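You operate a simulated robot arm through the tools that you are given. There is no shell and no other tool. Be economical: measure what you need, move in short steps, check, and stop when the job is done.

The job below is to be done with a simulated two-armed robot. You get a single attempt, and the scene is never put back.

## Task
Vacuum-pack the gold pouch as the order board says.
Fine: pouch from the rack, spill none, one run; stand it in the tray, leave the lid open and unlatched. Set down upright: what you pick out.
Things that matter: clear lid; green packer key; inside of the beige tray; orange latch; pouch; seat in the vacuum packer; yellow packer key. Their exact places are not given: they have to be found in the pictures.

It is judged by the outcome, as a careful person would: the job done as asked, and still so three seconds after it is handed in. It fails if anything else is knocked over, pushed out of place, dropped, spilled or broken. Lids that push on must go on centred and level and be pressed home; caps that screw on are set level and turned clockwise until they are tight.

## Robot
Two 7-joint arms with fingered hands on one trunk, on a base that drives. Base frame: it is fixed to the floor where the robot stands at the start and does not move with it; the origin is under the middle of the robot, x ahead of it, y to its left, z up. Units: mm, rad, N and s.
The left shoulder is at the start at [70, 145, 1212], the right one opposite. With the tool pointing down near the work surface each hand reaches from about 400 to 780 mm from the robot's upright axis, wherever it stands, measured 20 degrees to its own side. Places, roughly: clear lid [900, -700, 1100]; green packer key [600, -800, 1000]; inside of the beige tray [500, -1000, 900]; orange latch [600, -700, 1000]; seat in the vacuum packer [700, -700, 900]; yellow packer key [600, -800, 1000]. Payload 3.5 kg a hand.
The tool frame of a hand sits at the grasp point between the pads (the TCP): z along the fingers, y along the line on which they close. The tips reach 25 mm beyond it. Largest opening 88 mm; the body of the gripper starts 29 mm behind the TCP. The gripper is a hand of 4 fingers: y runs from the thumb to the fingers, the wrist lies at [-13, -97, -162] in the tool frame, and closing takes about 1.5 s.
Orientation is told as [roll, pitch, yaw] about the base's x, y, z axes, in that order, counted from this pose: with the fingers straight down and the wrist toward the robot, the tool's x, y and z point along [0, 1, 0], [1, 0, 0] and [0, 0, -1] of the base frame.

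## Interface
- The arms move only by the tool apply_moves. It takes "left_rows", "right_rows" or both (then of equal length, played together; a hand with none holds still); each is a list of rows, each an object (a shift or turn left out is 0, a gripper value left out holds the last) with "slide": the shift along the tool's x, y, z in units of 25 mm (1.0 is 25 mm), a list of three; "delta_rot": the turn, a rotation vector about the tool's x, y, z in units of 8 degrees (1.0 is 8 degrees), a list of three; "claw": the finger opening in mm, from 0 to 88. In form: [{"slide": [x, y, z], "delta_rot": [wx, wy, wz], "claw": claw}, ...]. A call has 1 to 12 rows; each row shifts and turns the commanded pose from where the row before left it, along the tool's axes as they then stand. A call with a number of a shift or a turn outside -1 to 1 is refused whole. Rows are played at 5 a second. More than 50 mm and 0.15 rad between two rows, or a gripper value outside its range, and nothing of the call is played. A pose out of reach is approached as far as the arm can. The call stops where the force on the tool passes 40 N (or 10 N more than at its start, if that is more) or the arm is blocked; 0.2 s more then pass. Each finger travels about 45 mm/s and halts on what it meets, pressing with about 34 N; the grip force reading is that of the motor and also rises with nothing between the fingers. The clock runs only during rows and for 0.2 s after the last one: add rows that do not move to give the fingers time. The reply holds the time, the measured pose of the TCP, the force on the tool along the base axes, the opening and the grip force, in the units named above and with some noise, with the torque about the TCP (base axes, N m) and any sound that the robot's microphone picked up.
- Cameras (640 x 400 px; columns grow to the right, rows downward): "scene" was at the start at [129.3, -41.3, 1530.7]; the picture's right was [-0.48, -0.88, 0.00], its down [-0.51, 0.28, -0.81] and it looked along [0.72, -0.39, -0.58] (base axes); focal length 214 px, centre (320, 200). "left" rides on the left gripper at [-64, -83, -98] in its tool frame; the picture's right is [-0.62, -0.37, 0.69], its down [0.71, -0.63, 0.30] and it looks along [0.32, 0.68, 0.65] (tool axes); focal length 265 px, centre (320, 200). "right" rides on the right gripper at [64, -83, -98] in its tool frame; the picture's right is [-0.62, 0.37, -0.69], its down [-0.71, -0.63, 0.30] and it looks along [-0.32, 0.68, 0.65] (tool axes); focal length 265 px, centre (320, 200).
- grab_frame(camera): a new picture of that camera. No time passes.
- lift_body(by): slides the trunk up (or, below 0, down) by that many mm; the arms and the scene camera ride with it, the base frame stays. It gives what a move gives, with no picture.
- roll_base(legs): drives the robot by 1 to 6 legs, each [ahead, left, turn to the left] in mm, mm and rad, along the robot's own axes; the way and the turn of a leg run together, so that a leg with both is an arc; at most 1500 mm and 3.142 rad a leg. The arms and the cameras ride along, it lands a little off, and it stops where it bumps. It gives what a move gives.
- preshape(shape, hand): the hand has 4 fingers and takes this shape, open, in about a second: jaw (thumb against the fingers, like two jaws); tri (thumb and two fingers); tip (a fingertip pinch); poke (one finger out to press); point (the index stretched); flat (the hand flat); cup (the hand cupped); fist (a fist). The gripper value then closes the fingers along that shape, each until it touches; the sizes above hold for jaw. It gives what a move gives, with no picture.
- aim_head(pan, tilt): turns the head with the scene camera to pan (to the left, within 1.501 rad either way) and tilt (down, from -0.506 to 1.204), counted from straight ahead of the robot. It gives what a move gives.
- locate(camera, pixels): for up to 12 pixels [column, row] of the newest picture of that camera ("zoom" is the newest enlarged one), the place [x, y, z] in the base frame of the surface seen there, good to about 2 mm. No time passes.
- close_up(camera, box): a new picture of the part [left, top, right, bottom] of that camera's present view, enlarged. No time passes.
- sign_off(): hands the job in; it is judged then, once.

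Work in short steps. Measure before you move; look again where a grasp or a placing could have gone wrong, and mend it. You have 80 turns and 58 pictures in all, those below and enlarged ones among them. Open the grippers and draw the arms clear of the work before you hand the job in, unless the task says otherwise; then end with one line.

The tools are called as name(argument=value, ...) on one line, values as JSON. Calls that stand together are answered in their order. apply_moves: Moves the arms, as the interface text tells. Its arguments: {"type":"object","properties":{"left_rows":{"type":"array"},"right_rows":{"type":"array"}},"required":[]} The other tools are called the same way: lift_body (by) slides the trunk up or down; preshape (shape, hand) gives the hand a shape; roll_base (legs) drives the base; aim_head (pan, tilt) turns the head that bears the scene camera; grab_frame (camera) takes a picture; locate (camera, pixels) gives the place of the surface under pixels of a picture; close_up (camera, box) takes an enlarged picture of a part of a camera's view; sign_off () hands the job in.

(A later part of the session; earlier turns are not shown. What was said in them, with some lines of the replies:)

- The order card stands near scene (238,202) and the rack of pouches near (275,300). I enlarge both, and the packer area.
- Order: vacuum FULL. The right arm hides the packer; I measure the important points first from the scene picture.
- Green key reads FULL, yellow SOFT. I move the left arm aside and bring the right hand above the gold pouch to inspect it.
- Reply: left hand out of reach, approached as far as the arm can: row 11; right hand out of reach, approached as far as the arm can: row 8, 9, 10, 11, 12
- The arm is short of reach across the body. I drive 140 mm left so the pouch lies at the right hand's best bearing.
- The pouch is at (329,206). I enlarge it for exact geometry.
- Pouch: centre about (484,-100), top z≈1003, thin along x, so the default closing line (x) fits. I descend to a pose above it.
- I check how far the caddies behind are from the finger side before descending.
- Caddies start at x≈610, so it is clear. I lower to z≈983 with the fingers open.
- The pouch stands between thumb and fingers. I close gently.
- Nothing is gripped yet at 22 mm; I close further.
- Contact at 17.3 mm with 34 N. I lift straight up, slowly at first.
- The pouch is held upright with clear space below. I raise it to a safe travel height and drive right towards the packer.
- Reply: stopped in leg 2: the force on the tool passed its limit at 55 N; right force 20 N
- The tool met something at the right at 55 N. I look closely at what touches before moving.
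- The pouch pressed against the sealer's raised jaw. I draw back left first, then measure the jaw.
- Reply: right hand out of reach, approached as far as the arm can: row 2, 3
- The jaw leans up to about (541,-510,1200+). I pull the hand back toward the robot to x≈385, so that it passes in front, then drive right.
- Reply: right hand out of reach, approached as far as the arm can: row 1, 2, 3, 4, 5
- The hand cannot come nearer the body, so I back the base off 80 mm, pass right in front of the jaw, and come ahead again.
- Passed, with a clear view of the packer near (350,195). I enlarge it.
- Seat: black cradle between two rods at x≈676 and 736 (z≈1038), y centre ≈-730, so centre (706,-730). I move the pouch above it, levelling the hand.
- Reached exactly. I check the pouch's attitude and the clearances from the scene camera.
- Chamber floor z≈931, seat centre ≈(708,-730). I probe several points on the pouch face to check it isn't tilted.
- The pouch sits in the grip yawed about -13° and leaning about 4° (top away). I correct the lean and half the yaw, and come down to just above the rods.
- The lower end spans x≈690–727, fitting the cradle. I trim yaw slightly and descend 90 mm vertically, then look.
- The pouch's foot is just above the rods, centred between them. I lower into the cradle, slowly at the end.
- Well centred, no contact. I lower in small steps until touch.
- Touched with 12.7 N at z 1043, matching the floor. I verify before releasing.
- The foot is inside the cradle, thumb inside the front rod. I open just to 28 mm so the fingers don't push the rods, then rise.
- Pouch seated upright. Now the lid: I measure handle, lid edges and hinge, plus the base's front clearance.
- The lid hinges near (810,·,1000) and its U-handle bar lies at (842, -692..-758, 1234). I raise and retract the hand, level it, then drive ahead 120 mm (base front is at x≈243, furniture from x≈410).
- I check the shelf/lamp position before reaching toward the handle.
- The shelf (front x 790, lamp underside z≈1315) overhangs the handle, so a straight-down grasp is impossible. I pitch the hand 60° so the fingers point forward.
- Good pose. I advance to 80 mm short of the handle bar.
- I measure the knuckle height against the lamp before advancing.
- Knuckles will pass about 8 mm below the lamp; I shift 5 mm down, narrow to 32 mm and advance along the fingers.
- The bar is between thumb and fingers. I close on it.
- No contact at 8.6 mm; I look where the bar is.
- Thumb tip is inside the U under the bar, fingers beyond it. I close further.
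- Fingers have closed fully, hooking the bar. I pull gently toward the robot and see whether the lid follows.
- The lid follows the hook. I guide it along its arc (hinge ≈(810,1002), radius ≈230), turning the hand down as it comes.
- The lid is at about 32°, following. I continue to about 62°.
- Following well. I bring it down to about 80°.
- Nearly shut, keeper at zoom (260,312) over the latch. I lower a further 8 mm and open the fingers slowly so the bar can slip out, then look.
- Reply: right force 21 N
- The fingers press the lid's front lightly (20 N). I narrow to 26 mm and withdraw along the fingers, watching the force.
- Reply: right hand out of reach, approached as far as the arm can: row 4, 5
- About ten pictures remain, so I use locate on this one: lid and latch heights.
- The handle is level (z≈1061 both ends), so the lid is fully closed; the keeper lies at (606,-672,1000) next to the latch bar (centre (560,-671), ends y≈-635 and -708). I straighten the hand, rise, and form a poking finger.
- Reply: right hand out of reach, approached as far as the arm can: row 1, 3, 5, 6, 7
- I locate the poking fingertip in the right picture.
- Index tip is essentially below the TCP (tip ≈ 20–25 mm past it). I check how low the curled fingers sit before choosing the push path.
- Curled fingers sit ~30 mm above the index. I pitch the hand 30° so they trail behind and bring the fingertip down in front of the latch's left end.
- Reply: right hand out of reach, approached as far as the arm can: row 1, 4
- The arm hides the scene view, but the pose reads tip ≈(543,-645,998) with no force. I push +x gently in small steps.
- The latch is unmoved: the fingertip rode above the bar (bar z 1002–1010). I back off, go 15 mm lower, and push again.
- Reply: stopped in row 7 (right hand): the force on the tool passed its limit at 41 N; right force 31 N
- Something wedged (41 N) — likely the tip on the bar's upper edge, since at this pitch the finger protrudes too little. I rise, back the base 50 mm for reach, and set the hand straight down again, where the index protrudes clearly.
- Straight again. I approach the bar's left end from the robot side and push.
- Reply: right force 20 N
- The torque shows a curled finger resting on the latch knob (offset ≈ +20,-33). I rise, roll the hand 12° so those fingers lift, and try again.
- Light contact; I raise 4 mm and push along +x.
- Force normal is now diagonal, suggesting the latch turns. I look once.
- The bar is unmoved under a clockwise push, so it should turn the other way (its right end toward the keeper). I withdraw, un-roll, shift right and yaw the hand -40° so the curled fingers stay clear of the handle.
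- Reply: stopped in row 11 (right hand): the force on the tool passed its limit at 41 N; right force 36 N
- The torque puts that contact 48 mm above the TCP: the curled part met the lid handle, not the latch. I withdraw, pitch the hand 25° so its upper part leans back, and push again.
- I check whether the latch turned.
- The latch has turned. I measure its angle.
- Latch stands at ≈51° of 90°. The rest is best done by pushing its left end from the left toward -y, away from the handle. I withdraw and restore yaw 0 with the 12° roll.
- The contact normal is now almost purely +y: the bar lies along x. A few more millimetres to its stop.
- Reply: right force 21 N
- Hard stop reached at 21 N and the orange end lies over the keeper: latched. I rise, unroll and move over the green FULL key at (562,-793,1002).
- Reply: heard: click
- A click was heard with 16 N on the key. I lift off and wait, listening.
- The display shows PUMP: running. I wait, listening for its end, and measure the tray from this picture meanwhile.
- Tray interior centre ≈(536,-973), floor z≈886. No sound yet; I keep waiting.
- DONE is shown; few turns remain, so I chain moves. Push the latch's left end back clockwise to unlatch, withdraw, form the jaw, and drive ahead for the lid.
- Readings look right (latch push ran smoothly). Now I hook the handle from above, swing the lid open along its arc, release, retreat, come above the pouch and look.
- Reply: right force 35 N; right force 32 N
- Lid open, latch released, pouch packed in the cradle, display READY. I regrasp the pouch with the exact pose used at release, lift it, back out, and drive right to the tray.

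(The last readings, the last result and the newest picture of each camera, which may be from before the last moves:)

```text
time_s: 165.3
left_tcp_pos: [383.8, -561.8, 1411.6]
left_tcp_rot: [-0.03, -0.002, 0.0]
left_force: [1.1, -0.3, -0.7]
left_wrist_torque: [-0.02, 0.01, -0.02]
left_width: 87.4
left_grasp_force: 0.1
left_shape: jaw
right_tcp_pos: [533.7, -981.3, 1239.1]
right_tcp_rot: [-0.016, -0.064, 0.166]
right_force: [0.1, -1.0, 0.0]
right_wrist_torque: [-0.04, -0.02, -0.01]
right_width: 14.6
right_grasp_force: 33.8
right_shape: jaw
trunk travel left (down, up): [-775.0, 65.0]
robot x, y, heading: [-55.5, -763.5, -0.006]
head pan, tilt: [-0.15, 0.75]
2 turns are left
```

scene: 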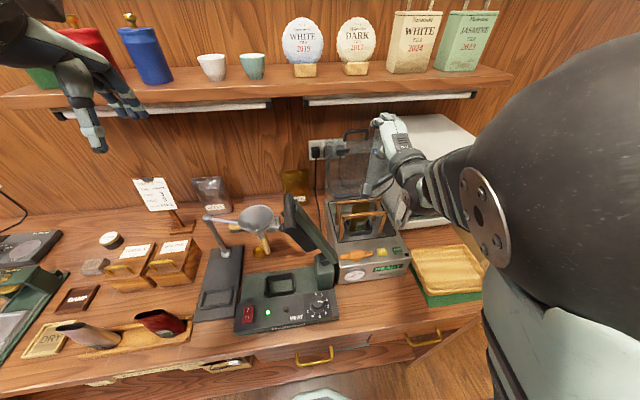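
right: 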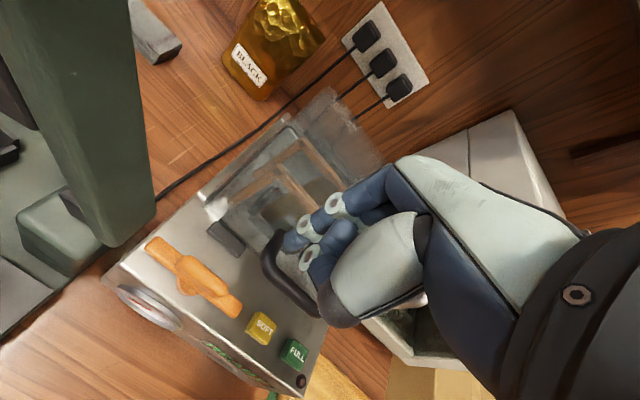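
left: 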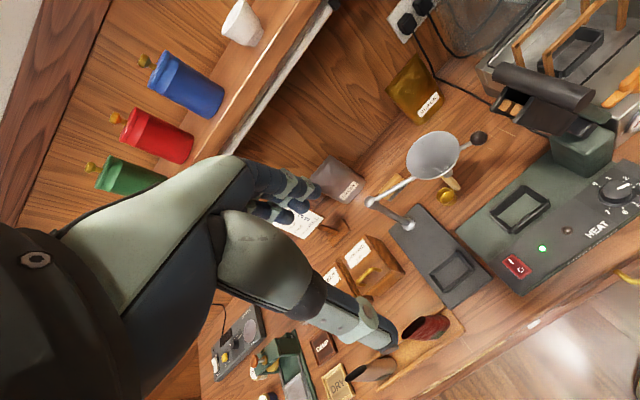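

Over the tray at (534,-981), pouch still firmly held at 14.6 mm. I centre it, lower to just above the floor, settle slowly, release, rise and back away, then look.

apply_moves(right_rows=[{"slide": [0.33, 0.15, 0]}, {"slide": [0.011, -0.06, 0.94]}, {"slide": [0.011, -0.06, 0.94]}, {"slide": [0.011, -0.06, 0.94]}, {"slide": [0.011, -0.06, 0.94]}, {"slide": [0.011, -0.06, 0.94]}, {"slide": [0.011, -0.06, 0.94]}, {"slide": [0.011, -0.06, 0.94]}, {"slide": [0.011, -0.06, 0.94]}, {"slide": [0.011, -0.06, 0.94]}, {"slide": [0.009, -0.05, 0.8]}, {}])

apply_moves(right_rows=[{"slide": [0, -0.01, 0.15]}, {"slide": [0, -0.01, 0.15]}, {"slide": [0, -0.01, 0.12]}, {"slide": [0, 0, 0.08]}, {"slide": [0, 0, 0.08]}, {}])

apply_moves(right_rows=[{"claw": 18}, {"claw": 24}, {"claw": 32}, {"claw": 44}, {}, {}, {}])

apply_moves(right_rows=[{"slide": [-0.006, 0.03, -0.5]}, {"slide": [-0.006, 0.03, -0.5]}, {"slide": [-0.012, 0.064, -1]}, {"slide": [-0.012, 0.064, -1]}, {"slide": [-0.012, 0.064, -1]}, {"slide": [-0.012, 0.064, -1]}, {"slide": [-0.012, 0.064, -1]}, {"slide": [-0.012, 0.064, -1]}, {"slide": [-0.012, 0.064, -1]}, {}])

roll_base(legs=[[-150, 0, 0]])

grab_frame(camera="scene")

```text
time_s: 167.9
left_tcp_pos: [381.8, -562.3, 1411.8]
left_tcp_rot: [-0.029, -0.001, 0.0]
left_force: [-0.9, 0.2, 0.9]
left_wrist_torque: [-0.01, 0.0, -0.02]
left_width: 87.6
left_grasp_force: 0.0
left_shape: jaw
right_tcp_pos: [537.0, -972.7, 1007.8]
right_tcp_rot: [-0.014, -0.067, 0.165]
right_force: [0.0, 0.3, -1.2]
right_wrist_torque: [-0.02, -0.02, 0.02]
right_width: 14.5
right_grasp_force: 34.0
right_shape: jaw
trunk travel left (down, up): [-775.0, 65.0]
robot x, y, heading: [-57.6, -765.5, -0.003]
head pan, tilt: [-0.15, 0.75]
```

```text
time_s: 169.3
left_tcp_pos: [381.3, -563.0, 1412.5]
left_tcp_rot: [-0.03, -0.001, 0.001]
left_force: [1.2, 0.0, 0.8]
left_wrist_torque: [0.03, 0.01, -0.03]
left_width: 87.9
left_grasp_force: 0.1
left_shape: jaw
right_tcp_pos: [535.4, -973.5, 994.6]
right_tcp_rot: [-0.015, -0.072, 0.167]
right_force: [1.8, -4.5, 13.4]
right_wrist_torque: [-0.03, -0.03, -0.01]
right_width: 14.7
right_grasp_force: 33.9
right_shape: jaw
trunk travel left (down, up): [-775.0, 65.0]
robot x, y, heading: [-56.8, -763.3, -0.004]
head pan, tilt: [-0.15, 0.75]
```

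```text
time_s: 170.9
left_tcp_pos: [382.3, -562.3, 1411.9]
left_tcp_rot: [-0.029, -0.002, 0.002]
left_force: [0.0, -0.5, 0.5]
left_wrist_torque: [0.03, 0.0, -0.03]
left_width: 87.8
left_grasp_force: 0.1
left_shape: jaw
right_tcp_pos: [535.3, -972.2, 993.0]
right_tcp_rot: [-0.016, -0.065, 0.166]
right_force: [-0.2, -0.1, 1.0]
right_wrist_torque: [-0.02, -0.01, 0.02]
right_width: 43.4
right_grasp_force: 0.0
right_shape: jaw
trunk travel left (down, up): [-775.0, 65.0]
robot x, y, heading: [-58.7, -768.3, -0.001]
head pan, tilt: [-0.15, 0.75]
```

```text
time_s: 173.1
left_tcp_pos: [383.1, -561.9, 1411.5]
left_tcp_rot: [-0.029, -0.002, 0.001]
left_force: [0.0, -0.4, -0.5]
left_wrist_torque: [-0.03, 0.02, 0.0]
left_width: 87.3
left_grasp_force: 0.1
left_shape: jaw
right_tcp_pos: [534.4, -972.1, 1193.3]
right_tcp_rot: [-0.013, -0.063, 0.165]
right_force: [-0.2, 0.5, -0.9]
right_wrist_torque: [0.0, -0.03, -0.02]
right_width: 43.5
right_grasp_force: 0.1
right_shape: jaw
trunk travel left (down, up): [-775.0, 65.0]
robot x, y, heading: [-58.4, -766.9, -0.001]
head pan, tilt: [-0.15, 0.75]
```

```text
time_s: 174.4
left_tcp_pos: [237.2, -563.6, 1410.0]
left_tcp_rot: [-0.031, 0.002, -0.002]
left_force: [0.6, 0.1, -0.8]
left_wrist_torque: [-0.02, 0.0, -0.01]
left_width: 87.5
left_grasp_force: 0.0
left_shape: jaw
right_tcp_pos: [387.3, -974.3, 1190.8]
right_tcp_rot: [-0.014, -0.064, 0.163]
right_force: [0.1, 0.2, 0.0]
right_wrist_torque: [0.02, 0.01, -0.01]
right_width: 43.5
right_grasp_force: 0.0
right_shape: jaw
trunk travel left (down, up): [-775.0, 65.0]
robot x, y, heading: [-205.0, -765.2, -0.009]
head pan, tilt: [-0.15, 0.75]
```

```text
refused: no pictures are left
1 turns are left
```

The pouch touched down on the tray floor at the expected height (13 N) and was released cleanly. The arms are clear, so I hand the job in.

sign_off()

```text
The job is handed in.
```

I vacuum-packed the gold pouch on FULL in one run and set it down in the beige tray. I had no pictures left to confirm it is standing upright; the readings at touchdown and release looked right. My last picture, taken before I lifted the pouch out, showed the lid open and unlatched. On the way to the packer I bumped the heat sealer's raised jaw with the pouch in hand (55 N). I saw nothing displaced or spilled.
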